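You operate a simulated robot arm through the tools that you are given. There is no shell and no other tool. Be economical: measure what you need, move in short steps, check, and stop when the job is done.

You are at the controls of a simulated two-armed robot. One attempt, no reset.

TASK
Take the orange scrap tray on the top of the conveyor belt and put it away on the shelf under the intake hopper. Then put the green pouch on the top of the grey table away on the top of the wooden bench. Then lift the intake lid open. Keep to this order. Set down upright: green pouch.

The check looks at the end state, three seconds after you hand in, the way a careful person would. Anything else that was tipped, shoved, dropped, spilled or broken makes it a failure. Lids that push on must go on centred and level and be pressed home; caps that screw on are set level and turned clockwise until they are tight.

THE ROBOT
Two 7-joint arms with two-finger parallel grippers on one trunk, on a base that drives. Base frame: it is fixed to the floor where the robot stands at the start and does not move with it; the origin is under the middle of the robot, x ahead of it, y to its left, z up. Lengths are in m, angles in degrees, forces in N, time in s.
The left shoulder is at the start at [0.06, 0.189, 0.803], the right one opposite. With the tool pointing down near the work surface each hand reaches from about 0.1 to 0.66 m from the robot's upright axis, wherever it stands, measured 20 degrees to its own side. Places, roughly: green pouch [1.25, -2.25, 0.75]; intake lid [-5.3, 5.3, 0.9]; orange scrap tray (15x18x5 cm) [0.7, 0.1, 0.5]; shelf under the intake hopper (20x18 cm) [-5.3, 5.18, 0.3]; top of the wooden bench [1.9, -4.1, 0.9]. Payload 3.43 kg a hand.
The tool frame of a hand sits at the grasp point between the pads (the TCP): z along the fingers, y along the line on which they close. The tips reach 0.03 m beyond it. Largest opening 0.094 m; finger width 0.028, thickness 0.01; the body of the gripper, 0.05 by 0.096 m, starts 0.055 m behind the TCP.
Orientation is that of the tool frame in the base frame, as a unit quaternion [w, x, y, z]. With the fingers straight down and closing along the base's y, the tool's x points along the base's -x, its y along +y and its z along -z.

THE INTERFACE
- The arms move only by the tool arm_command. It takes "left_rows", "right_rows" or both (then of equal length, played together; a hand with none holds still); each is text: rows parted by semicolons, each of 7 numbers parted by spaces: the turn, a rotation vector about the tool's x, y, z in degrees, then the shift along the tool's x, y, z in m, then the finger opening in m, from 0 to 0.094. In form: ax ay az dx dy dz gripper; .... A call has 1 to 20 rows; each row is the pose to reach, as a shift and turn from the pose commanded when the call began, along the tool's axes at that moment. Rows are played at 5 a second. More than 0.05 m and 8.6 degrees between two rows, or a gripper value outside its range, and nothing of the call is played. Where a pose cannot be reached the arm comes as near as it can. A force on the tool above 40 N (or 10 N above the force at the start of the call, whichever is more), or a blocked arm, ends the call early, and 0.2 s more pass. Each finger travels about 0.153 m/s and halts on what it meets, pressing with about 38 N; the grip force reading is that of the motor and also rises with nothing between the fingers. The clock runs only during rows and for 0.2 s after the last one: add rows that repeat a pose to give the fingers time. The reply holds the time, the measured pose of the TCP, the force on the tool along the base axes, the opening and the grip force, in the units named above and with some noise, with the torque about the TCP (base axes, N m) and any sound that the robot's microphone picked up.
- Cameras (640 x 400 px; columns grow to the right, rows downward): "scene" is now at [0.0133, -0.0076, 1.3455]; the picture's right is [-0.09, -1.00, 0.00], its down [-0.79, 0.08, -0.60] and it looks along [0.60, -0.06, -0.80] (base axes); focal length 282 px, centre (320, 200). "left" rides on the left gripper at [0.076, -0.014, -0.102] in its tool frame; the picture's right is [0.18, 0.98, 0.00], its down [-0.75, 0.14, -0.64] and it looks along [-0.63, 0.12, 0.77] (tool axes); focal length 243 px, centre (320, 200). "right" rides on the right gripper at [0.076, 0.014, -0.103] in its tool frame; the picture's right is [-0.18, 0.98, 0.00], its down [-0.75, -0.14, -0.64] and it looks along [-0.63, -0.12, 0.77] (tool axes); focal length 243 px, centre (320, 200). There is no depth. A picture from a camera that has moved, and an enlarged one, comes with that camera's place and axes in the base frame and with its lens.
- get_image(camera): a new picture of that camera. The clock stands still meanwhile.
- raise_lower(by): slides the trunk up (or, below 0, down) by that many m; the arms and the scene camera ride with it, the base frame stays. It gives what a move gives, with no picture.
- steer(legs): drives the robot by 1 to 6 legs, each [ahead, left, turn to the left] in m, m and degrees, along the robot's own axes; the way and the turn of a leg run together, so that a leg with both is an arc; at most 1.5 m and 180 degrees a leg. The arms and the cameras ride along, it lands a little off, and it stops where it bumps. It gives what a move gives.
- pan_tilt(pan, tilt): turns the head with the scene camera to pan (to the left, within 86 degrees either way) and tilt (down, from -29 to 69), counted from straight ahead of the robot. It gives what a move gives.
- zoom(camera, box): a new picture of the part [left, top, right, bottom] of that camera's present view, enlarged. The clock stands still meanwhile.
- sign_off(): hands the job in; it is judged then, once.

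Go step by step. Nothing tells you exact positions but the pictures and the camera data: compare them with the known pose of the tool, close in by small moves and look again before you grip or let go. The budget is 165 turns and 130 pictures, counting those below and the enlarged ones. Unless the task says otherwise, let go and move clear before handing in.

The tools are called after "Emit:" as a command line: name --argument value ..., lists and objects as JSON in quotes. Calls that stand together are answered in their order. arm_command: Moves the arms, as the interface text tells. Its arguments: {"type":"object","properties":{"left_rows":{"type":"string"},"right_rows":{"type":"string"}},"required":[]} The other tools are called the same way: raise_lower (by) slides the trunk up or down; steer (legs) drives the base; pan_tilt (pan, tilt) turns the head that bears the scene camera; get_image (camera) takes a picture; zoom (camera, box) takes an enlarged picture of a part of a camera's view; sign_off () hands the job in.

At the start:

```text
time_s: 0.0
left_ee_pos: [0.3997, 0.2163, 0.7725]
left_tcp_rot: [0.0, 0.0, 1.0, 0.0]
left_ft_force: [-0.9, -0.5, -0.8]
left_ft_torque: [0.02, -0.02, 0.02]
left_gripper_width: 0.0937
left_gripper_force: 0.0
right_ee_pos: [0.3309, -0.113, 0.7706]
right_tcp_rot: [0.0, 0.0, 1.0, 0.0]
right_ft_force: [0.8, 0.2, 0.3]
right_ft_torque: [0.01, 0.0, -0.01]
right_gripper_width: 0.0939
right_gripper_force: 0.0
trunk travel left (down, up): [-0.475, 0.515]
robot x, y, heading: [0.0002, 0.0008, -0.3]
head pan, tilt: [-5.4, 53.0]
```

scene: 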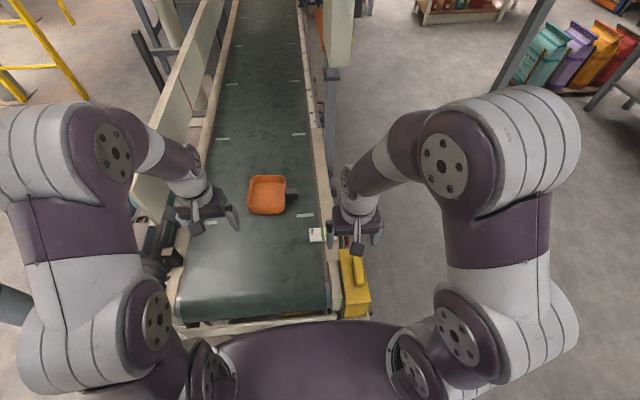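
right: 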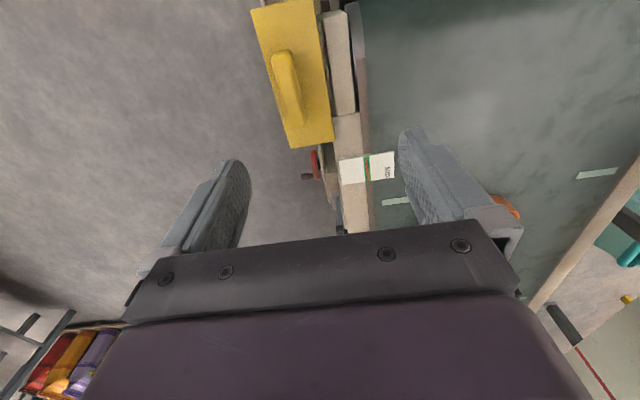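
left: 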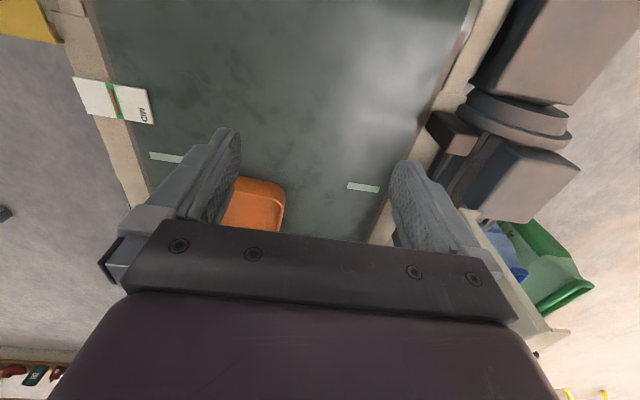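

The orange tray sits on the belt ahead of me with a dark tab (handle) on its right. I'll take an enlarged look first.

Emit:
zoom --camera "scene" --box '[200, 140, 360, 240]'

```text
4.00 times, centred on (280, 190) of scene
camera zoom: at [0.0133, -0.0076, 1.3455], right [-0.09, -1.0, 0.0], down [-0.79, 0.08, -0.6], along [0.6, -0.06, -0.8], focal length 1126 px, centre (480, 240)
```

zoom: 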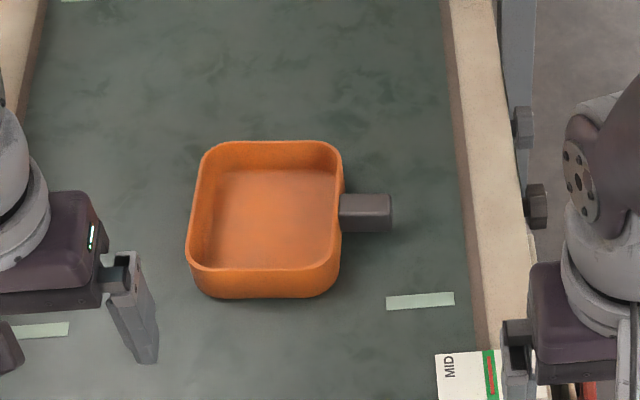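

I need to know the hopper's layout before choosing the grasp, so I'll look left with the head.

Emit:
pan_tilt --pan 86 --tilt 20

Emit:
get_image --camera "scene"

Emit:
pan_tilt --pan -86 --tilt 20

Emit:
get_image --camera "scene"

```text
time_s: 1.7
left_ee_pos: [0.4003, 0.2165, 0.7736]
left_tcp_rot: [-0.001, 0.0, 1.0, 0.0]
left_ft_force: [0.1, 0.8, 0.0]
left_ft_torque: [0.01, -0.02, 0.02]
left_gripper_width: 0.094
left_gripper_force: 0.0
right_ee_pos: [0.3304, -0.1122, 0.7693]
right_tcp_rot: [0.0, 0.0, 1.0, 0.0]
right_ft_force: [-0.5, -0.7, 0.7]
right_ft_torque: [-0.02, 0.0, -0.02]
right_gripper_width: 0.0941
right_gripper_force: 0.0
trunk travel left (down, up): [-0.475, 0.515]
robot x, y, heading: [0.0007, 0.0016, 0.2]
head pan, tilt: [85.9, 20.0]
```

```text
125 pictures are left
camera scene: at [-0.0538, 0.0923, 1.395], right [1.0, -0.07, 0.0], down [-0.02, -0.34, -0.94], along [0.07, 0.94, -0.34], focal length 282 px, centre (320, 200)
```

scene: 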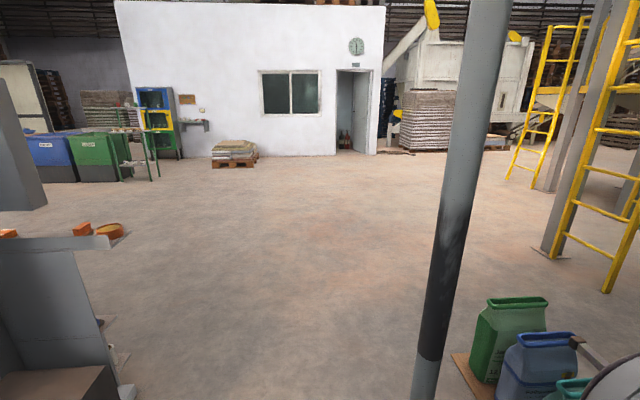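

```text
time_s: 4.3
left_ee_pos: [0.3999, 0.2155, 0.7719]
left_tcp_rot: [0.001, -0.001, 1.0, -0.001]
left_ft_force: [-0.8, 0.9, -0.1]
left_ft_torque: [0.01, -0.01, 0.0]
left_gripper_width: 0.0941
left_gripper_force: 0.0
right_ee_pos: [0.3313, -0.113, 0.7686]
right_tcp_rot: [0.0, 0.0, 1.0, 0.0]
right_ft_force: [-0.3, -0.3, -0.1]
right_ft_torque: [0.0, 0.0, 0.0]
right_gripper_width: 0.0938
right_gripper_force: 0.1
trunk travel left (down, up): [-0.475, 0.515]
robot x, y, heading: [-0.0017, 0.0011, 0.4]
head pan, tilt: [-85.9, 20.0]
```

```text
124 pictures are left
camera scene: at [-0.0539, -0.0935, 1.395], right [-1.0, -0.07, 0.0], down [-0.02, 0.34, -0.94], along [0.07, -0.94, -0.34], focal length 282 px, centre (320, 200)
```

scene: 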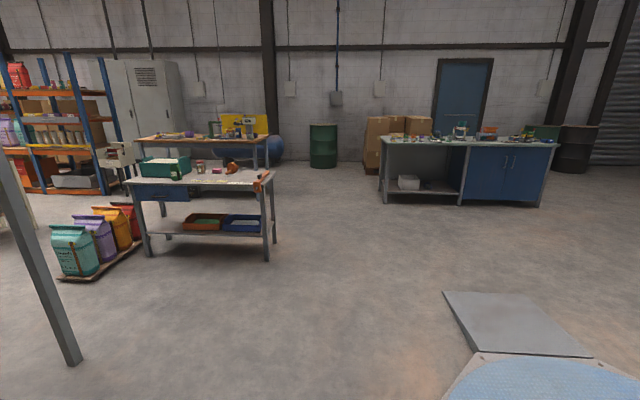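

The surroundings are mostly clear and the hopper should be just beyond the left edge of view. I'll turn a little left in place and zoom toward it.

Emit:
steer --legs '[[0, 0, 25]]'

Emit:
pan_tilt --pan 86 --tilt 15

Emit:
get_image --camera "scene"

```text
time_s: 5.9
left_ee_pos: [0.2879, 0.3463, 0.7735]
left_tcp_rot: [0.0, -0.19, 0.982, 0.0]
left_ft_force: [-0.5, -0.1, -0.3]
left_ft_torque: [0.02, 0.0, -0.02]
left_gripper_width: 0.0944
left_gripper_force: 0.1
right_ee_pos: [0.3445, 0.0145, 0.7703]
right_tcp_rot: [-0.001, -0.19, 0.982, 0.0]
right_ft_force: [0.1, 0.0, -0.3]
right_ft_torque: [0.02, 0.03, -0.01]
right_gripper_width: 0.0939
right_gripper_force: 0.1
trunk travel left (down, up): [-0.475, 0.515]
robot x, y, heading: [-0.0053, -0.0035, 21.8]
head pan, tilt: [-85.9, 20.0]
stopped in leg 1: the robot was blocked; the commanded pose is now the measured one
```

```text
time_s: 8.5
left_ee_pos: [0.2878, 0.347, 0.7737]
left_tcp_rot: [0.0, -0.19, 0.982, 0.0]
left_ft_force: [0.3, 0.3, -0.5]
left_ft_torque: [-0.05, -0.03, 0.03]
left_gripper_width: 0.0941
left_gripper_force: 0.1
right_ee_pos: [0.3466, 0.0151, 0.7697]
right_tcp_rot: [0.001, -0.189, 0.982, 0.0]
right_ft_force: [0.2, 0.5, 0.1]
right_ft_torque: [0.03, 0.02, 0.02]
right_gripper_width: 0.0938
right_gripper_force: 0.0
trunk travel left (down, up): [-0.475, 0.515]
robot x, y, heading: [-0.0028, -0.0021, 21.9]
head pan, tilt: [85.9, 15.0]
```

```text
123 pictures are left
camera scene: at [-0.0875, 0.0628, 1.4032], right [0.95, 0.31, 0.0], down [0.08, -0.25, -0.97], along [-0.3, 0.92, -0.26], focal length 282 px, centre (320, 200)
```

scene: 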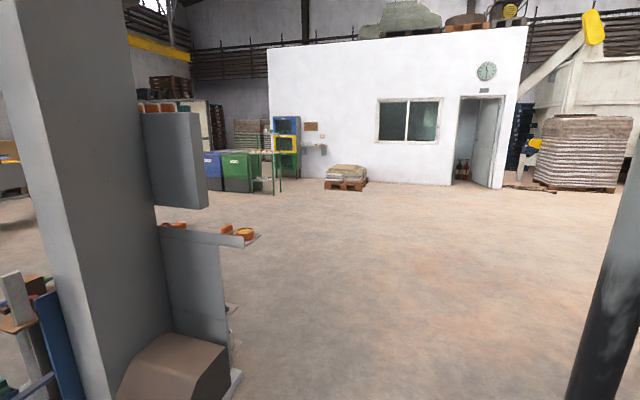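

The base bumped slightly while turning (probably against the conveyor's end), so I'll turn straight again and look at the tray from above.

Emit:
steer --legs '[[0, 0, -21.8]]'

Emit:
pan_tilt --pan 0 --tilt 60

Emit:
get_image --camera "scene"

```text
time_s: 10.0
left_ee_pos: [0.3963, 0.2146, 0.7719]
left_tcp_rot: [0.0, -0.002, 1.0, -0.001]
left_ft_force: [0.3, 0.1, 0.4]
left_ft_torque: [-0.03, 0.0, 0.01]
left_gripper_width: 0.0942
left_gripper_force: 0.1
right_ee_pos: [0.3289, -0.1145, 0.7686]
right_tcp_rot: [0.0, -0.001, 1.0, 0.001]
right_ft_force: [0.5, -0.7, -0.7]
right_ft_torque: [-0.01, 0.01, 0.03]
right_gripper_width: 0.094
right_gripper_force: 0.1
trunk travel left (down, up): [-0.475, 0.515]
robot x, y, heading: [0.0007, -0.0069, 0.0]
head pan, tilt: [85.9, 15.0]
```

```text
time_s: 11.6
left_ee_pos: [0.3964, 0.2152, 0.7723]
left_tcp_rot: [0.0, -0.002, 1.0, 0.0]
left_ft_force: [0.1, -0.2, 0.8]
left_ft_torque: [-0.02, -0.02, 0.0]
left_gripper_width: 0.094
left_gripper_force: 0.0
right_ee_pos: [0.3287, -0.115, 0.7693]
right_tcp_rot: [-0.001, -0.003, 1.0, 0.001]
right_ft_force: [-0.1, 0.5, 0.1]
right_ft_torque: [0.01, -0.02, 0.02]
right_gripper_width: 0.094
right_gripper_force: 0.0
trunk travel left (down, up): [-0.475, 0.515]
robot x, y, heading: [-0.005, -0.0043, -0.1]
head pan, tilt: [0.0, 60.0]
```

```text
122 pictures are left
camera scene: at [0.0034, -0.0037, 1.3369], right [0.0, -1.0, 0.0], down [-0.87, 0.0, -0.5], along [0.5, 0.0, -0.87], focal length 282 px, centre (320, 200)
```

scene: 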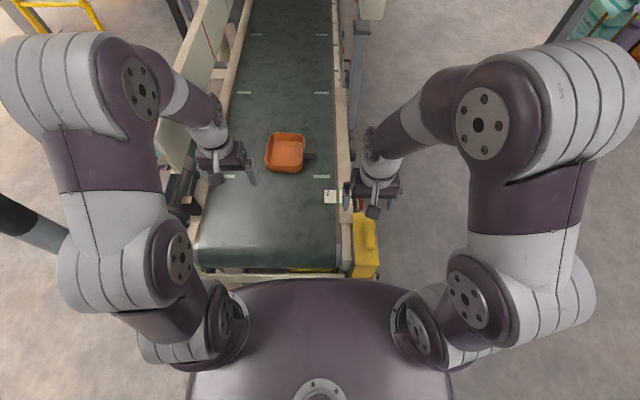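

I'll check the post beside the belt near the handle before choosing an approach.

Emit:
zoom --camera "scene" --box '[230, 0, 430, 250]'

```text
1.60 times, centred on (330, 125) of scene
camera zoom: at [0.0034, -0.0037, 1.3369], right [0.0, -1.0, 0.0], down [-0.87, 0.0, -0.5], along [0.5, 0.0, -0.87], focal length 450 px, centre (304, 320)
```

zoom: 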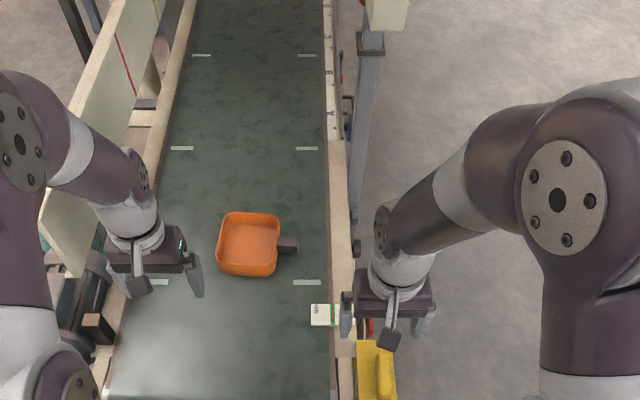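

The post stands well beyond the handle (x≈1.25), so the right arm can come in from the right with fingers pointing left. First: yaw the hand 90° and hover near the handle.

Emit:
arm_command --right_rows "0 0 -8 -0.025 0.005 0.004 0.094; 0 0 -16 -0.05 0.01 0.008 0.094; 0 0 -24 -0.075 0.015 0.012 0.094; 0 0 -32 -0.1 0.02 0.016 0.094; 0 0 -40 -0.125 0.025 0.02 0.094; 0 0 -48 -0.15 0.03 0.024 0.094; 0 0 -56 -0.175 0.035 0.028 0.094; 0 0 -64 -0.2 0.04 0.032 0.094; 0 0 -72 -0.23 0.045 0.036 0.094; 0 0 -80 -0.26 0.05 0.04 0.094; 0 0 -86 -0.28 0.05 0.04 0.094; 0 0 -90 -0.3 0.05 0.04 0.094; 0 0 -90 -0.3 0.05 0.04 0.094"

Emit:
get_image --camera "right"

```text
time_s: 14.4
left_ee_pos: [0.3951, 0.214, 0.7733]
left_tcp_rot: [-0.001, -0.001, 1.0, 0.0]
left_ft_force: [0.7, 0.2, -0.2]
left_ft_torque: [-0.05, -0.01, 0.02]
left_gripper_width: 0.094
left_gripper_force: 0.0
right_ee_pos: [0.5784, -0.0741, 0.7067]
right_tcp_rot: [0.0, 0.709, -0.705, 0.0]
right_ft_force: [0.5, 0.7, 0.1]
right_ft_torque: [-0.01, -0.01, -0.02]
right_gripper_width: 0.0941
right_gripper_force: 0.1
right hand out of reach, approached as far as the arm can: row 10, 11, 12, 13
trunk travel left (down, up): [-0.475, 0.515]
robot x, y, heading: [-0.0032, -0.0043, 0.3]
head pan, tilt: [0.0, 60.0]
```

```text
120 pictures are left
camera right: at [0.5639, -0.1508, 0.8091], right [-0.98, 0.18, 0.0], down [0.14, 0.75, 0.64], along [0.11, 0.63, -0.77], focal length 243 px, centre (320, 200)
```

right: 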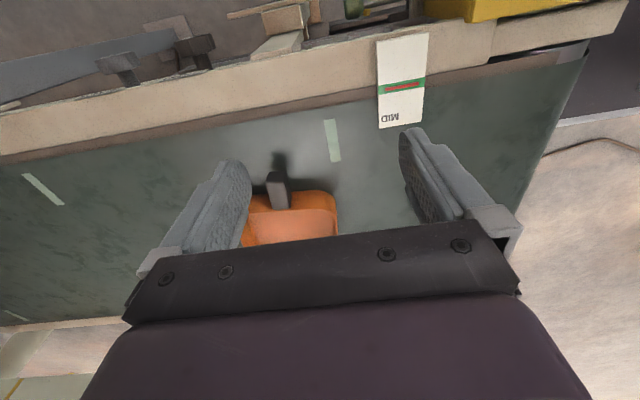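

Reach runs out at x≈0.58 from here, so I'll retract the hand and go round to the right side of the conveyor to face the handle straight on.

Emit:
arm_command --right_rows "0 0 8 0.01 0.02 -0.006 0.094; 0 0 16 0.015 0.04 -0.012 0.094; 0 0 24 0.02 0.06 -0.018 0.094; 0 0 32 0.025 0.08 -0.024 0.094; 0 0 40 0.03 0.1 -0.03 0.094; 0 0 48 0.035 0.12 -0.036 0.094; 0 0 56 0.04 0.14 -0.042 0.094; 0 0 64 0.05 0.16 -0.05 0.094; 0 0 72 0.06 0.18 -0.06 0.094; 0 0 80 0.06 0.2 -0.06 0.094; 0 0 86 0.06 0.22 -0.06 0.094; 0 0 90 0.06 0.22 -0.06 0.094; 0 0 90 0.06 0.22 -0.06 0.094"

Emit:
steer --legs '[[-0.1, 0, 0], [0, -0.85, 0]]'

Emit:
pan_tilt --pan 25 --tilt 40

Emit:
get_image --camera "scene"

```text
time_s: 17.2
left_ee_pos: [0.3961, 0.2154, 0.773]
left_tcp_rot: [-0.001, -0.002, 1.0, 0.0]
left_ft_force: [0.0, -0.3, 0.1]
left_ft_torque: [0.0, -0.01, 0.01]
left_gripper_width: 0.0939
left_gripper_force: 0.1
right_ee_pos: [0.3589, -0.135, 0.7655]
right_tcp_rot: [0.0, -0.001, 1.0, 0.0]
right_ft_force: [0.2, -0.8, -0.3]
right_ft_torque: [-0.01, 0.03, -0.02]
right_gripper_width: 0.0939
right_gripper_force: 0.1
trunk travel left (down, up): [-0.475, 0.515]
robot x, y, heading: [-0.0029, -0.0002, 0.1]
head pan, tilt: [0.0, 60.0]
```

```text
time_s: 22.5
left_ee_pos: [0.2993, -0.6406, 0.7737]
left_tcp_rot: [0.0, -0.002, 1.0, -0.001]
left_ft_force: [0.6, -0.2, 0.0]
left_ft_torque: [-0.02, 0.01, 0.01]
left_gripper_width: 0.0942
left_gripper_force: 0.0
right_ee_pos: [0.2619, -0.9914, 0.7668]
right_tcp_rot: [0.0, -0.003, 1.0, 0.001]
right_ft_force: [-0.3, 0.0, -0.5]
right_ft_torque: [0.04, 0.02, 0.01]
right_gripper_width: 0.094
right_gripper_force: 0.0
trunk travel left (down, up): [-0.475, 0.515]
robot x, y, heading: [-0.0972, -0.8553, 0.0]
head pan, tilt: [0.0, 60.0]
```

```text
time_s: 23.4
left_ee_pos: [0.3009, -0.6414, 0.7733]
left_tcp_rot: [0.001, -0.002, 1.0, 0.001]
left_ft_force: [0.2, -0.1, 0.4]
left_ft_torque: [0.0, -0.03, 0.01]
left_gripper_width: 0.0939
left_gripper_force: 0.2
right_ee_pos: [0.2633, -0.9899, 0.7659]
right_tcp_rot: [0.0, -0.002, 1.0, -0.001]
right_ft_force: [0.3, 0.8, 0.0]
right_ft_torque: [0.02, 0.01, 0.0]
right_gripper_width: 0.0939
right_gripper_force: 0.1
trunk travel left (down, up): [-0.475, 0.515]
robot x, y, heading: [-0.0988, -0.8598, 0.2]
head pan, tilt: [25.0, 40.0]
```

```text
119 pictures are left
camera scene: at [-0.0827, -0.8239, 1.3635], right [0.43, -0.9, 0.0], down [-0.58, -0.27, -0.77], along [0.69, 0.33, -0.64], focal length 282 px, centre (320, 200)
```

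scene: 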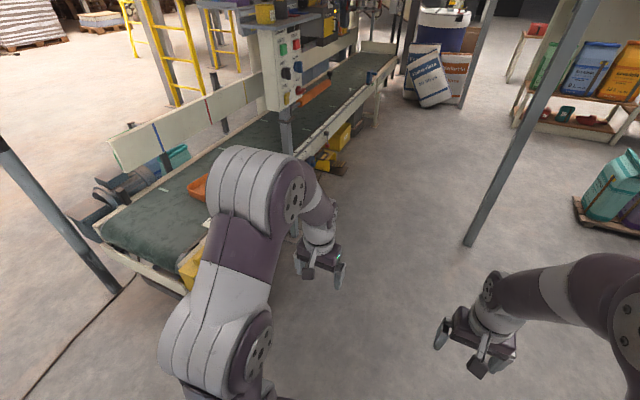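

The way along the conveyor's right side is clear; a control-panel post stands at about x≈0.9. I'll drive alongside, turn left to face the belt, with the right arm roughly in line with the handle.

Emit:
steer --legs '[[0.6, 0, 0], [0, 0, 90], [0.25, 0, 0]]'

Emit:
pan_tilt --pan -10 --tilt 55

Emit:
get_image --camera "scene"

Emit:
get_image --camera "right"

```text
time_s: 32.0
left_ee_pos: [0.2729, -0.2065, 0.7727]
left_tcp_rot: [0.001, 0.708, -0.706, 0.0]
left_ft_force: [0.0, 0.4, -0.3]
left_ft_torque: [-0.02, 0.0, 0.02]
left_gripper_width: 0.0941
left_gripper_force: 0.0
right_ee_pos: [0.6226, -0.2455, 0.7665]
right_tcp_rot: [0.001, 0.708, -0.706, 0.0]
right_ft_force: [-0.4, 0.1, 0.7]
right_ft_torque: [-0.01, -0.03, 0.0]
right_gripper_width: 0.0942
right_gripper_force: 0.1
trunk travel left (down, up): [-0.475, 0.515]
robot x, y, heading: [0.4938, -0.6056, 89.9]
head pan, tilt: [25.0, 40.0]
```

```text
time_s: 33.0
left_ee_pos: [0.2742, -0.2074, 0.772]
left_tcp_rot: [0.001, 0.708, -0.706, 0.0]
left_ft_force: [0.0, -0.5, 0.8]
left_ft_torque: [-0.02, 0.06, 0.0]
left_gripper_width: 0.0939
left_gripper_force: 0.0
right_ee_pos: [0.6227, -0.2461, 0.7667]
right_tcp_rot: [0.0, 0.708, -0.707, 0.0]
right_ft_force: [-0.3, 0.3, 0.2]
right_ft_torque: [0.01, -0.01, -0.01]
right_gripper_width: 0.094
right_gripper_force: 0.0
trunk travel left (down, up): [-0.475, 0.515]
robot x, y, heading: [0.4879, -0.6089, 89.9]
head pan, tilt: [-10.0, 55.0]
```

```text
118 pictures are left
camera scene: at [0.5021, -0.5964, 1.343], right [0.99, -0.17, 0.0], down [-0.14, -0.81, -0.57], along [0.1, 0.57, -0.82], focal length 282 px, centre (320, 200)
```

scene: 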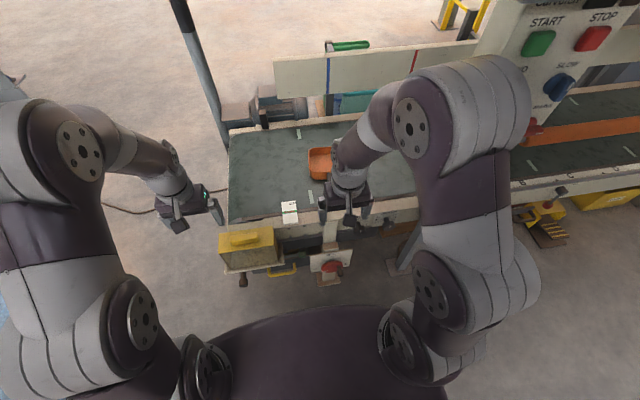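

```text
117 pictures are left
camera right: at [0.6088, -0.3219, 0.8688], right [-0.98, 0.18, 0.0], down [0.14, 0.75, 0.64], along [0.12, 0.63, -0.77], focal length 243 px, centre (320, 200)
```

right: 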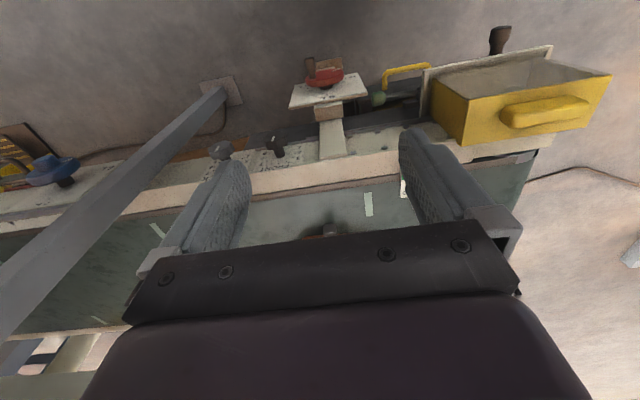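

Control panel stands to the right at x≥0.87, so I'll shift the base a bit left and closer, then move the right hand to hover before the handle with a 45° forward tilt.

Emit:
steer --legs '[[0.06, 0.12, 0]]'

Emit:
arm_command --right_rows "0 -8 0 -0.015 -0.02 -0.01 0.094; 0 -16 0 -0.03 -0.04 -0.01 0.094; 0 -24 0 -0.045 -0.06 -0.01 0.094; 0 -32 0 -0.06 -0.08 0 0.094; 0 -40 0 -0.075 -0.1 0.02 0.094; 0 -45 0 -0.075 -0.12 0.04 0.094; 0 -45 0 -0.08 -0.14 0.06 0.094; 0 -45 0 -0.08 -0.16 0.08 0.094; 0 -45 0 -0.08 -0.16 0.08 0.094"

Emit:
get_image --camera "right"

Emit:
get_image --camera "scene"

```text
time_s: 34.3
left_ee_pos: [0.1525, -0.1459, 0.7731]
left_tcp_rot: [-0.001, 0.707, -0.707, 0.0]
left_ft_force: [-0.1, 0.9, 0.3]
left_ft_torque: [0.04, 0.0, -0.01]
left_gripper_width: 0.094
left_gripper_force: 0.1
right_ee_pos: [0.5022, -0.1851, 0.7674]
right_tcp_rot: [-0.001, 0.707, -0.707, 0.001]
right_ft_force: [-0.1, 0.3, 0.6]
right_ft_torque: [0.01, -0.02, 0.01]
right_gripper_width: 0.0938
right_gripper_force: 0.1
trunk travel left (down, up): [-0.475, 0.515]
robot x, y, heading: [0.3714, -0.5483, 90.0]
head pan, tilt: [-10.0, 55.0]
```

```text
time_s: 36.3
left_ee_pos: [0.153, -0.1467, 0.7724]
left_tcp_rot: [0.0, 0.708, -0.707, 0.001]
left_ft_force: [-0.1, -0.6, -1.2]
left_ft_torque: [0.02, 0.02, 0.01]
left_gripper_width: 0.0941
left_gripper_force: 0.1
right_ee_pos: [0.6632, -0.1038, 0.6872]
right_tcp_rot: [-0.271, 0.654, -0.653, -0.271]
right_ft_force: [-0.1, 0.0, -0.3]
right_ft_torque: [-0.03, -0.02, 0.03]
right_gripper_width: 0.0941
right_gripper_force: 0.1
right hand out of reach, approached as far as the arm can: row 4, 5, 6
trunk travel left (down, up): [-0.475, 0.515]
robot x, y, heading: [0.3712, -0.5493, 90.3]
head pan, tilt: [-10.0, 55.0]
```

```text
116 pictures are left
camera right: at [0.6496, -0.2307, 0.7051], right [-0.98, 0.13, 0.13], down [0.14, 0.08, 0.99], along [0.12, 0.99, -0.1], focal length 243 px, centre (320, 200)
```

right: 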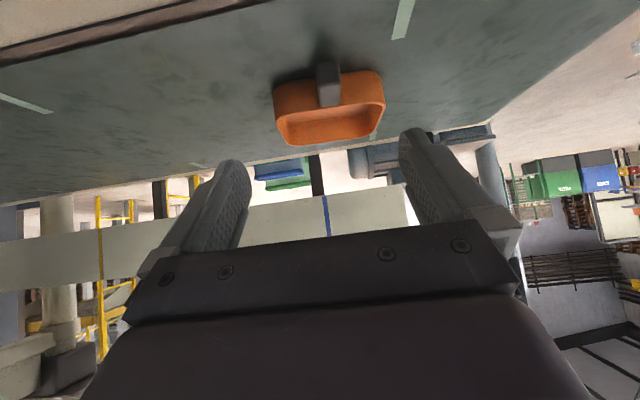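

```text
115 pictures are left
camera scene: at [0.3821, -0.5356, 1.3429], right [0.99, -0.17, 0.0], down [-0.14, -0.81, -0.57], along [0.1, 0.56, -0.82], focal length 282 px, centre (320, 200)
```

scene: 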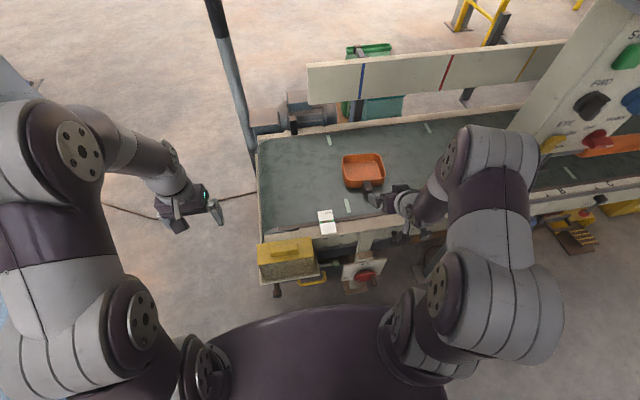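

The tray and handle are visible from both cameras. I'll enlarge to triangulate the handle.

Emit:
zoom --camera "scene" --box '[310, 130, 430, 220]'

Emit:
zoom --camera "right" --box '[250, 40, 410, 160]'

```text
4.44 times, centred on (370, 175) of scene
camera zoom: at [0.3821, -0.5356, 1.3429], right [0.99, -0.17, 0.0], down [-0.14, -0.81, -0.57], along [0.1, 0.56, -0.82], focal length 1251 px, centre (98, 311)
```

zoom: 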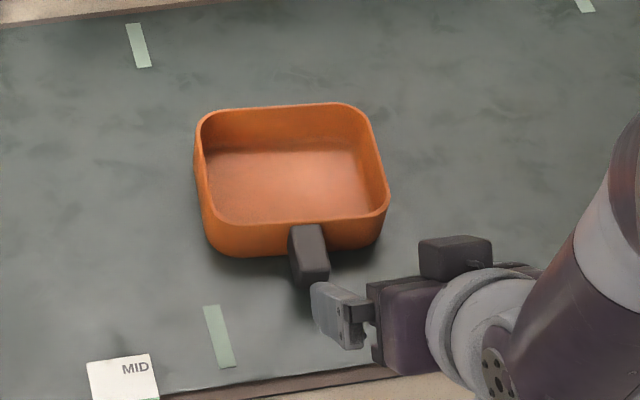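

```text
3.33 times, centred on (330, 100) of right
camera zoom: at [0.6496, -0.2307, 0.7051], right [-0.98, 0.13, 0.13], down [0.14, 0.08, 0.99], along [0.12, 0.99, -0.1], focal length 809 px, centre (287, 533)
```

zoom: 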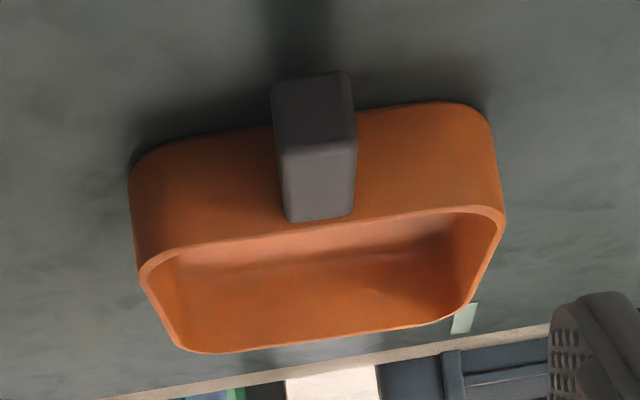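

The handle's outer end is at about (0.652, -0.003, 0.57 top), 2.5 cm wide. I'll approach along the finger axis, part way first.

Emit:
arm_command --right_rows "0 0 0 0.004 0.004 0.03 0.094; 0 0 0 0.008 0.008 0.06 0.094; 0 0 0 0.012 0.011 0.09 0.094; 0 0 0 0.012 0.011 0.11 0.094; 0 0 0 0.012 0.011 0.11 0.094"

Emit:
get_image --camera "right"

Emit:
zoom --camera "scene" --box '[310, 130, 430, 220]'

```text
time_s: 37.5
left_ee_pos: [0.1528, -0.1472, 0.7724]
left_tcp_rot: [0.0, 0.708, -0.707, 0.0]
left_ft_force: [0.0, 0.8, 0.8]
left_ft_torque: [0.0, -0.01, 0.02]
left_gripper_width: 0.0938
left_gripper_force: 0.1
right_ee_pos: [0.6511, -0.0355, 0.6004]
right_tcp_rot: [-0.271, 0.654, -0.652, -0.272]
right_ft_force: [-0.8, -0.3, -0.4]
right_ft_torque: [0.03, -0.03, -0.01]
right_gripper_width: 0.094
right_gripper_force: 0.0
trunk travel left (down, up): [-0.475, 0.515]
robot x, y, heading: [0.3689, -0.5466, 90.1]
head pan, tilt: [-10.0, 55.0]
```

```text
112 pictures are left
camera right: at [0.6377, -0.1615, 0.619], right [-0.98, 0.13, 0.13], down [0.14, 0.08, 0.99], along [0.12, 0.99, -0.1], focal length 243 px, centre (320, 200)
```

right: 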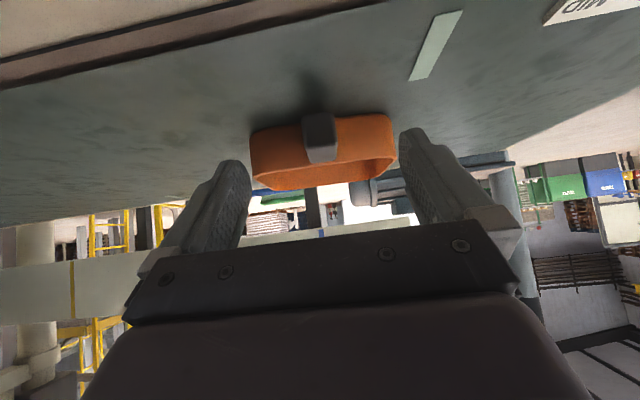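

```text
4.44 times, centred on (370, 175) of scene
camera zoom: at [0.3822, -0.5359, 1.3429], right [0.99, -0.17, 0.0], down [-0.14, -0.81, -0.57], along [0.1, 0.57, -0.82], focal length 1251 px, centre (98, 311)
```

zoom: 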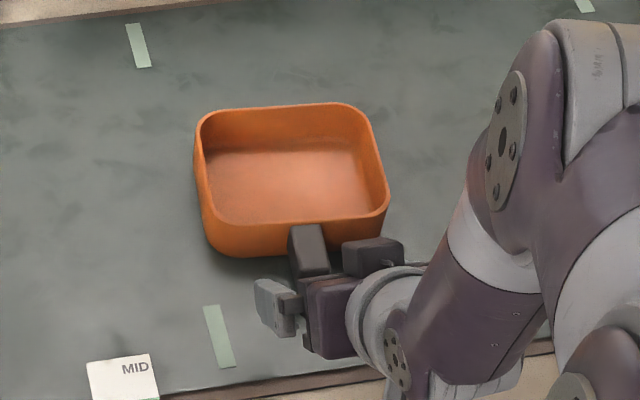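

Handle is centred between the fingers. Advance the last 5.4 cm and close.

Emit:
arm_command --right_rows "0 0 0 0 0 0.02 0.094; 0 0 0 0 0 0.04 0.094; 0 0 0 0 0 0.054 0.094; 0 0 0 0 0 0.054 0.094"

Emit:
get_image --camera "right"

Emit:
zoom --camera "scene" --box '[310, 130, 430, 220]'

```text
time_s: 38.5
left_ee_pos: [0.1542, -0.1463, 0.7729]
left_tcp_rot: [0.0, 0.707, -0.707, 0.0]
left_ft_force: [0.3, 0.2, 0.4]
left_ft_torque: [0.01, 0.01, 0.01]
left_gripper_width: 0.0938
left_gripper_force: 0.2
right_ee_pos: [0.6509, 0.003, 0.5618]
right_tcp_rot: [-0.27, 0.655, -0.652, -0.272]
right_ft_force: [0.1, -0.3, 0.2]
right_ft_torque: [0.03, 0.02, 0.0]
right_gripper_width: 0.0941
right_gripper_force: 0.0
trunk travel left (down, up): [-0.475, 0.515]
robot x, y, heading: [0.3691, -0.5444, 89.8]
head pan, tilt: [-10.0, 55.0]
```

```text
110 pictures are left
camera right: at [0.6373, -0.1237, 0.5802], right [-0.98, 0.13, 0.13], down [0.14, 0.08, 0.99], along [0.12, 0.99, -0.1], focal length 243 px, centre (320, 200)
```

right: 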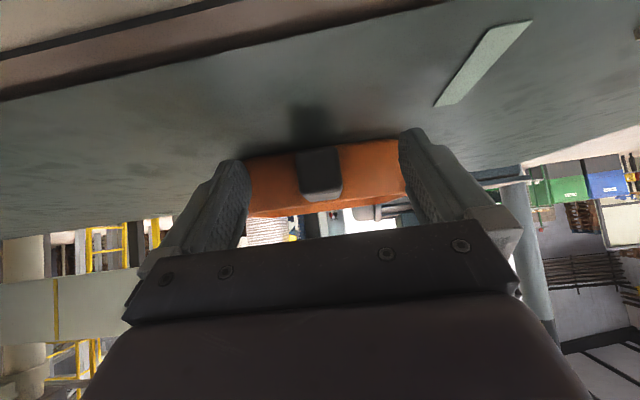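

```text
4.44 times, centred on (370, 175) of scene
camera zoom: at [0.3822, -0.5359, 1.3429], right [0.99, -0.17, 0.0], down [-0.14, -0.81, -0.57], along [0.1, 0.57, -0.82], focal length 1251 px, centre (98, 311)
```

zoom: 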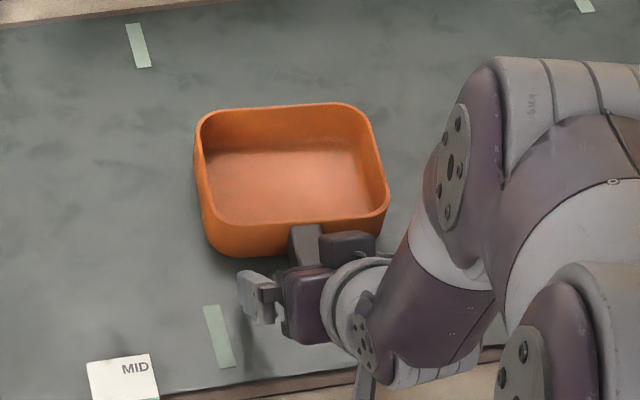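

Emit:
arm_command --right_rows "0 0 0 0 0 0 0.06; 0 0 0 0 0 0 0.03; 0 0 0 0 0 0 0.0; 0 0 0 0 0 0 0.0; 0 0 0 0 0 0 0.0; 0 0 0 0 0 0 0.0"

Emit:
zoom --camera "right" --box '[200, 80, 440, 230]'

```text
time_s: 39.9
left_ee_pos: [0.1534, -0.1467, 0.7727]
left_tcp_rot: [0.0, 0.707, -0.707, 0.0]
left_ft_force: [0.0, 0.1, 0.2]
left_ft_torque: [0.02, 0.01, 0.01]
left_gripper_width: 0.094
left_gripper_force: 0.1
right_ee_pos: [0.6502, 0.0033, 0.5618]
right_tcp_rot: [-0.27, 0.654, -0.653, -0.271]
right_ft_force: [-0.6, 1.1, 0.7]
right_ft_torque: [-0.02, 0.01, -0.13]
right_gripper_width: 0.0253
right_gripper_force: 37.7
trunk travel left (down, up): [-0.475, 0.515]
robot x, y, heading: [0.3726, -0.549, 90.3]
head pan, tilt: [-10.0, 55.0]
```

```text
2.67 times, centred on (320, 155) of right
camera zoom: at [0.6374, -0.1238, 0.5802], right [-0.98, 0.13, 0.13], down [0.14, 0.08, 0.99], along [0.12, 0.99, -0.1], focal length 647 px, centre (320, 320)
```

zoom: 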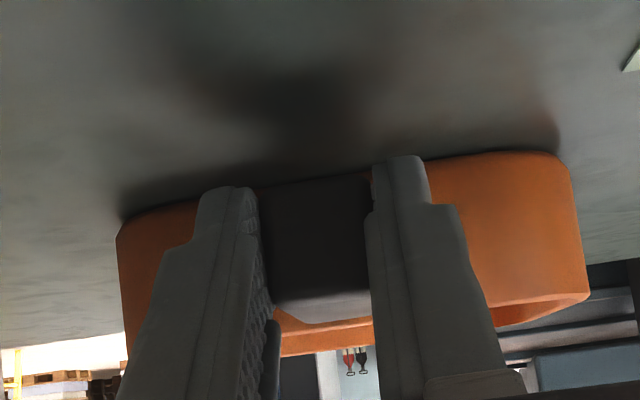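

Gripped at 25 mm. Lift straight up.

Emit:
arm_command --right_rows "0 0 0 -0.01 0 -0.01 0; 0 0 0 -0.025 0 -0.025 0; 0 0 0 -0.045 0 -0.045 0; 0 0 0 -0.065 0 -0.065 0; 0 0 0 -0.085 0 -0.085 0; 0 0 0 -0.085 0 -0.085 0"

Emit:
get_image --camera "scene"

```text
time_s: 41.3
left_ee_pos: [0.1537, -0.1465, 0.7735]
left_tcp_rot: [-0.001, 0.708, -0.706, 0.0]
left_ft_force: [-0.7, -0.5, 0.2]
left_ft_torque: [-0.01, -0.01, -0.01]
left_gripper_width: 0.0942
left_gripper_force: 0.0
right_ee_pos: [0.6518, 0.001, 0.6811]
right_tcp_rot: [-0.27, 0.654, -0.653, -0.271]
right_ft_force: [1.1, 0.0, -1.7]
right_ft_torque: [-0.14, -0.03, 0.02]
right_gripper_width: 0.0253
right_gripper_force: 38.1
trunk travel left (down, up): [-0.475, 0.515]
robot x, y, heading: [0.3694, -0.5457, 90.1]
head pan, tilt: [-10.0, 55.0]
```

```text
107 pictures are left
camera scene: at [0.3825, -0.5353, 1.3429], right [0.99, -0.17, 0.0], down [-0.14, -0.81, -0.57], along [0.1, 0.56, -0.82], focal length 282 px, centre (320, 200)
```

scene: 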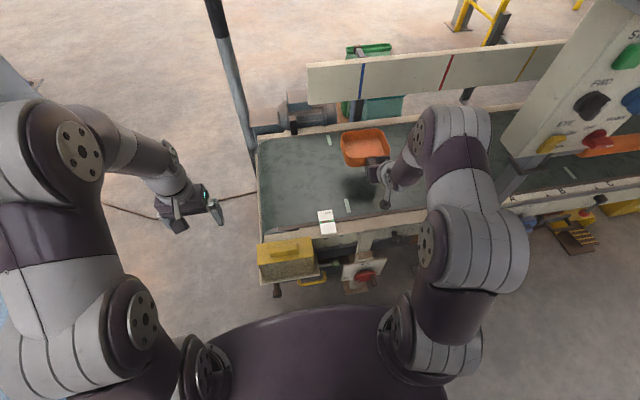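

The tray is held level. I'll draw the hand in, back away, and move over to the lane left of the conveyor's end.

Emit:
arm_command --right_rows "0 0 0 0.02 0.01 -0.03 0; 0 0 0 0.04 0.02 -0.06 0; 0 0 0 0.06 0.04 -0.09 0; 0 0 0 0.08 0.05 -0.12 0; 0 0 0 0.1 0.06 -0.15 0; 0 0 0 0.12 0.06 -0.18 0; 0 0 0 0.12 0.06 -0.18 0"

Emit:
steer --legs '[[-0.35, 0, 0], [0, 0.75, 0]]'

Emit:
pan_tilt --pan 10 --tilt 35

Emit:
get_image --camera "scene"

```text
time_s: 42.9
left_ee_pos: [0.1535, -0.1464, 0.7727]
left_tcp_rot: [0.0, 0.708, -0.706, 0.0]
left_ft_force: [-0.4, 0.2, -0.1]
left_ft_torque: [0.01, 0.0, 0.0]
left_gripper_width: 0.0938
left_gripper_force: 0.0
right_ee_pos: [0.5909, -0.2102, 0.7255]
right_tcp_rot: [-0.27, 0.654, -0.652, -0.271]
right_ft_force: [0.1, 0.6, -1.2]
right_ft_torque: [-0.16, -0.01, 0.04]
right_gripper_width: 0.0253
right_gripper_force: 38.4
trunk travel left (down, up): [-0.475, 0.515]
robot x, y, heading: [0.3683, -0.5452, 90.0]
head pan, tilt: [-10.0, 55.0]
```

```text
time_s: 48.1
left_ee_pos: [-0.3458, -0.4825, 0.772]
left_tcp_rot: [0.0, -0.661, 0.75, 0.001]
left_ft_force: [1.5, 0.2, -0.9]
left_ft_torque: [0.0, 0.01, 0.01]
left_gripper_width: 0.0938
left_gripper_force: 0.1
right_ee_pos: [0.0811, -0.6019, 0.7246]
right_tcp_rot: [0.286, -0.611, 0.694, 0.253]
right_ft_force: [1.4, 1.4, -1.3]
right_ft_torque: [-0.15, 0.02, 0.01]
right_gripper_width: 0.0253
right_gripper_force: 37.5
trunk travel left (down, up): [-0.475, 0.515]
robot x, y, heading: [-0.1827, -0.9087, 82.6]
head pan, tilt: [-10.0, 55.0]
stopped in leg 2: the robot was blocked; the commanded pose is now the measured one
```

```text
time_s: 49.0
left_ee_pos: [-0.3451, -0.4837, 0.7727]
left_tcp_rot: [0.0, -0.661, 0.75, 0.0]
left_ft_force: [-0.1, 0.3, 0.7]
left_ft_torque: [0.01, -0.01, -0.01]
left_gripper_width: 0.0941
left_gripper_force: 0.1
right_ee_pos: [0.0807, -0.6017, 0.7244]
right_tcp_rot: [0.286, -0.612, 0.693, 0.253]
right_ft_force: [-0.6, 0.1, -1.6]
right_ft_torque: [-0.15, 0.01, -0.02]
right_gripper_width: 0.0252
right_gripper_force: 37.6
trunk travel left (down, up): [-0.475, 0.515]
robot x, y, heading: [-0.1801, -0.9055, 82.9]
head pan, tilt: [10.0, 35.0]
```

```text
106 pictures are left
camera scene: at [-0.1937, -0.8792, 1.3711], right [1.0, 0.05, 0.0], down [0.03, -0.57, -0.82], along [-0.04, 0.82, -0.57], focal length 282 px, centre (320, 200)
```

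scene: 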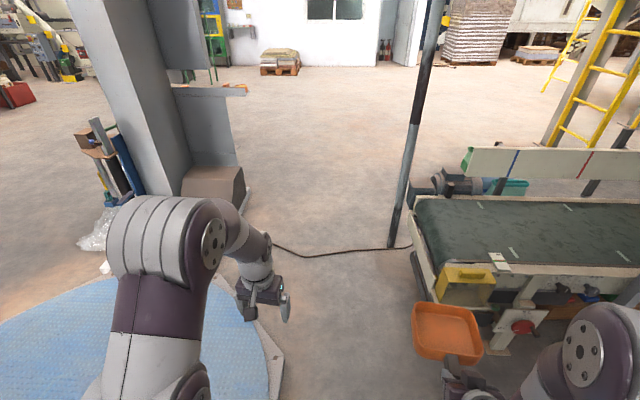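

The base touched the stretch-wrapper turntable edge, and the gap past the pole is too narrow for my elbows. I'll go round the wrapper's far side instead: step right, back up, and turn west.

Emit:
steer --legs '[[0, -0.12, 0], [-1.3, 0, 7.3], [-0.45, 0.2, 0], [0, 0, 90]]'

Emit:
pan_tilt --pan 0 --tilt 20

Emit:
get_image --camera "scene"

Emit:
pan_tilt --pan -60 --tilt 20

Emit:
get_image --camera "scene"

```text
time_s: 62.7
left_ee_pos: [-0.7469, -2.8936, 0.7734]
left_tcp_rot: [0.0, 1.0, -0.007, 0.0]
left_ft_force: [0.7, -0.2, 0.2]
left_ft_torque: [0.02, 0.01, 0.02]
left_gripper_width: 0.0938
left_gripper_force: 0.0
right_ee_pos: [-0.6779, -2.456, 0.7245]
right_tcp_rot: [-0.003, 0.924, -0.007, -0.383]
right_ft_force: [0.1, 0.4, -0.4]
right_ft_torque: [-0.03, -0.14, 0.01]
right_gripper_width: 0.0252
right_gripper_force: 38.0
trunk travel left (down, up): [-0.475, 0.515]
robot x, y, heading: [-0.3418, -2.6808, 179.0]
head pan, tilt: [10.0, 35.0]
```

```text
time_s: 63.5
left_ee_pos: [-0.7482, -2.8929, 0.7721]
left_tcp_rot: [0.0, 1.0, -0.007, 0.0]
left_ft_force: [-0.8, 0.7, 0.1]
left_ft_torque: [0.01, 0.0, 0.01]
left_gripper_width: 0.0939
left_gripper_force: 0.0
right_ee_pos: [-0.6764, -2.4548, 0.7246]
right_tcp_rot: [-0.002, 0.924, -0.006, -0.382]
right_ft_force: [0.9, 1.1, -0.6]
right_ft_torque: [0.0, -0.14, -0.03]
right_gripper_width: 0.0252
right_gripper_force: 38.4
trunk travel left (down, up): [-0.475, 0.515]
robot x, y, heading: [-0.3454, -2.6842, 179.3]
head pan, tilt: [0.0, 20.0]
```

```text
105 pictures are left
camera scene: at [-0.3781, -2.6831, 1.3949], right [0.01, 1.0, 0.0], down [0.34, 0.0, -0.94], along [-0.94, 0.01, -0.34], focal length 282 px, centre (320, 200)
```

scene: 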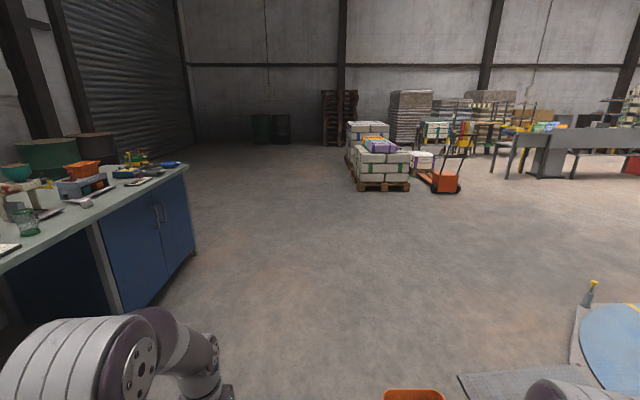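

```text
time_s: 64.8
left_ee_pos: [-0.7466, -2.8932, 0.7726]
left_tcp_rot: [0.0, 1.0, -0.008, 0.0]
left_ft_force: [0.0, 0.0, 0.5]
left_ft_torque: [-0.01, -0.02, 0.01]
left_gripper_width: 0.0938
left_gripper_force: 0.0
right_ee_pos: [-0.6771, -2.456, 0.7249]
right_tcp_rot: [-0.002, 0.924, -0.006, -0.383]
right_ft_force: [-0.5, -0.6, -1.7]
right_ft_torque: [0.04, -0.18, 0.0]
right_gripper_width: 0.0252
right_gripper_force: 38.0
trunk travel left (down, up): [-0.475, 0.515]
robot x, y, heading: [-0.3432, -2.6834, 179.2]
head pan, tilt: [-60.0, 20.0]
```

```text
104 pictures are left
camera scene: at [-0.3304, -2.6031, 1.395], right [0.87, 0.49, 0.0], down [0.17, -0.3, -0.94], along [-0.46, 0.82, -0.34], focal length 282 px, centre (320, 200)
```

scene: 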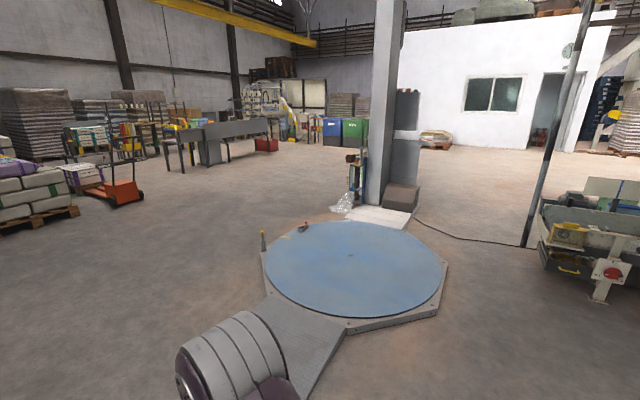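

The way round is open. I'll enlarge the area where the hopper should be.

Emit:
zoom --camera "scene" --box '[220, 70, 380, 170]'

```text
4.00 times, centred on (300, 120) of scene
camera zoom: at [-0.3304, -2.6031, 1.395], right [0.87, 0.49, 0.0], down [0.17, -0.3, -0.94], along [-0.46, 0.82, -0.34], focal length 1126 px, centre (400, 520)
```

zoom: 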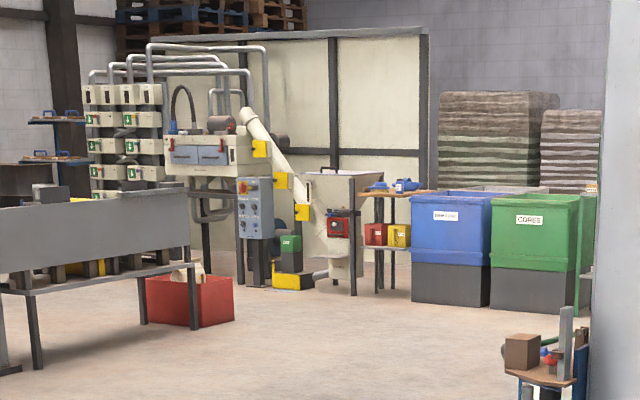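

The hopper (grey box with a lid and small shelf/table beside it) is visible ahead. I'll drive west, then north along x≈-2.9.

Emit:
steer --legs '[[1.5, 0, 0], [1.1, 0, 0], [0, 0, -89], [1.5, 0, 0], [1.5, 0, 0], [1.5, 0, 0]]'

Emit:
pan_tilt --pan 20 --tilt 20

Emit:
get_image --camera "scene"

```text
time_s: 102.2
left_ee_pos: [-3.2202, 2.2125, 0.7735]
left_tcp_rot: [0.0, 0.711, -0.703, 0.0]
left_ft_force: [0.3, 0.0, -0.8]
left_ft_torque: [0.06, 0.0, -0.02]
left_gripper_width: 0.0942
left_gripper_force: 0.1
right_ee_pos: [-2.7813, 2.1543, 0.724]
right_tcp_rot: [-0.27, 0.657, -0.649, -0.272]
right_ft_force: [0.0, -0.4, -2.1]
right_ft_torque: [-0.13, -0.01, 0.01]
right_gripper_width: 0.025
right_gripper_force: 38.2
trunk travel left (down, up): [-0.475, 0.515]
robot x, y, heading: [-3.0076, 1.8153, 90.8]
head pan, tilt: [-60.0, 20.0]
```

```text
time_s: 103.7
left_ee_pos: [-3.221, 2.2141, 0.7728]
left_tcp_rot: [0.0, 0.711, -0.703, -0.001]
left_ft_force: [0.7, -0.7, 0.0]
left_ft_torque: [-0.01, -0.02, 0.04]
left_gripper_width: 0.094
left_gripper_force: 0.0
right_ee_pos: [-2.7824, 2.1537, 0.7249]
right_tcp_rot: [-0.269, 0.657, -0.649, -0.272]
right_ft_force: [0.9, -0.6, -2.1]
right_ft_torque: [-0.14, 0.02, 0.03]
right_gripper_width: 0.0252
right_gripper_force: 37.7
trunk travel left (down, up): [-0.475, 0.515]
robot x, y, heading: [-3.0024, 1.8134, 90.7]
head pan, tilt: [20.0, 20.0]
```

```text
102 pictures are left
camera scene: at [-3.0326, 1.8421, 1.395], right [0.94, 0.35, 0.0], down [0.12, -0.32, -0.94], along [-0.33, 0.88, -0.34], focal length 282 px, centre (320, 200)
```

scene: 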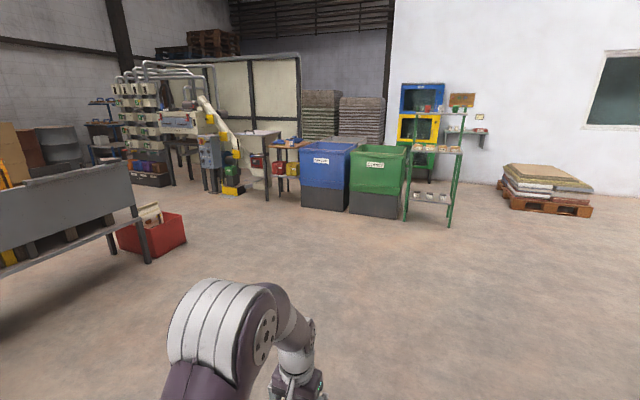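

Emit:
zoom --camera "scene" --box '[190, 110, 310, 215]'

```text
3.81 times, centred on (250, 162) of scene
camera zoom: at [-3.0326, 1.8421, 1.395], right [0.94, 0.35, 0.0], down [0.12, -0.32, -0.94], along [-0.33, 0.88, -0.34], focal length 1072 px, centre (587, 343)
```

zoom: 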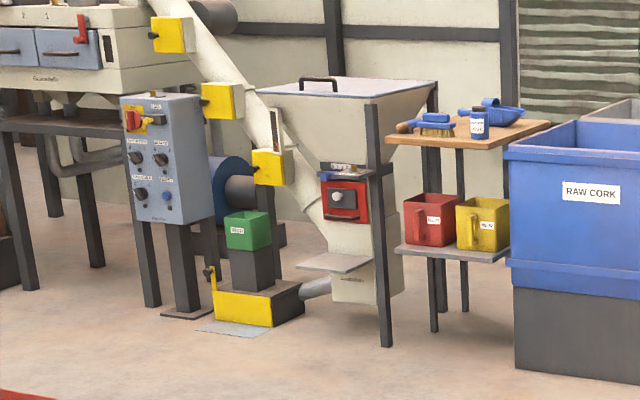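

The shelf is the small plate in front of the hopper at about (-5.3, 5.17, 0.3), lid handle on top. I'll drive up to y≈4.42 and strafe left in front of it.

Emit:
steer --legs '[[1.5, 0, -0.7], [1.1, 0, 0], [0, 1.5, 0], [0, 0.75, 0]]'

Emit:
pan_tilt --pan 0 --tilt 45

Emit:
get_image --camera "scene"

```text
time_s: 127.1
left_ee_pos: [-5.4769, 4.8072, 0.772]
left_tcp_rot: [0.0, 0.711, -0.704, 0.0]
left_ft_force: [-0.4, -0.4, -0.7]
left_ft_torque: [0.01, 0.0, -0.02]
left_gripper_width: 0.0941
left_gripper_force: 0.2
right_ee_pos: [-5.0372, 4.746, 0.7242]
right_tcp_rot: [-0.27, 0.656, -0.65, -0.272]
right_ft_force: [-0.9, -0.1, -1.2]
right_ft_torque: [-0.14, 0.04, 0.01]
right_gripper_width: 0.025
right_gripper_force: 37.9
trunk travel left (down, up): [-0.475, 0.515]
robot x, y, heading: [-5.2585, 4.4141, 90.5]
head pan, tilt: [20.0, 20.0]
```

```text
time_s: 128.0
left_ee_pos: [-5.4762, 4.8084, 0.7722]
left_tcp_rot: [0.0, 0.71, -0.704, 0.001]
left_ft_force: [0.8, -0.4, 0.7]
left_ft_torque: [-0.01, -0.03, 0.04]
left_gripper_width: 0.0942
left_gripper_force: 0.2
right_ee_pos: [-5.0384, 4.7465, 0.7245]
right_tcp_rot: [-0.27, 0.656, -0.65, -0.272]
right_ft_force: [0.3, -0.4, -1.0]
right_ft_torque: [-0.15, 0.01, -0.01]
right_gripper_width: 0.0252
right_gripper_force: 38.4
trunk travel left (down, up): [-0.475, 0.515]
robot x, y, heading: [-5.2574, 4.4099, 90.5]
head pan, tilt: [0.0, 45.0]
```

```text
100 pictures are left
camera scene: at [-5.2582, 4.4305, 1.3564], right [1.0, 0.01, 0.0], down [0.01, -0.71, -0.71], along [-0.01, 0.71, -0.71], focal length 282 px, centre (320, 200)
```

scene: 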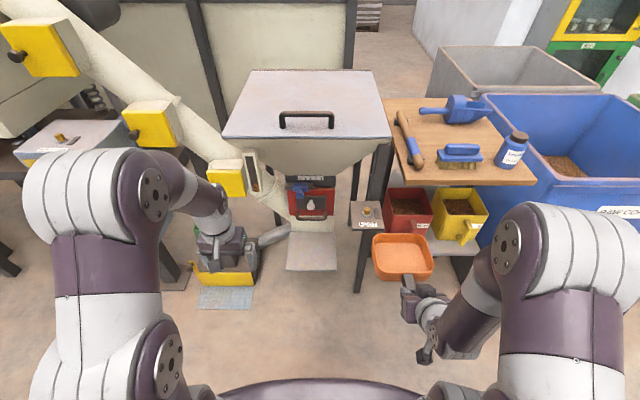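

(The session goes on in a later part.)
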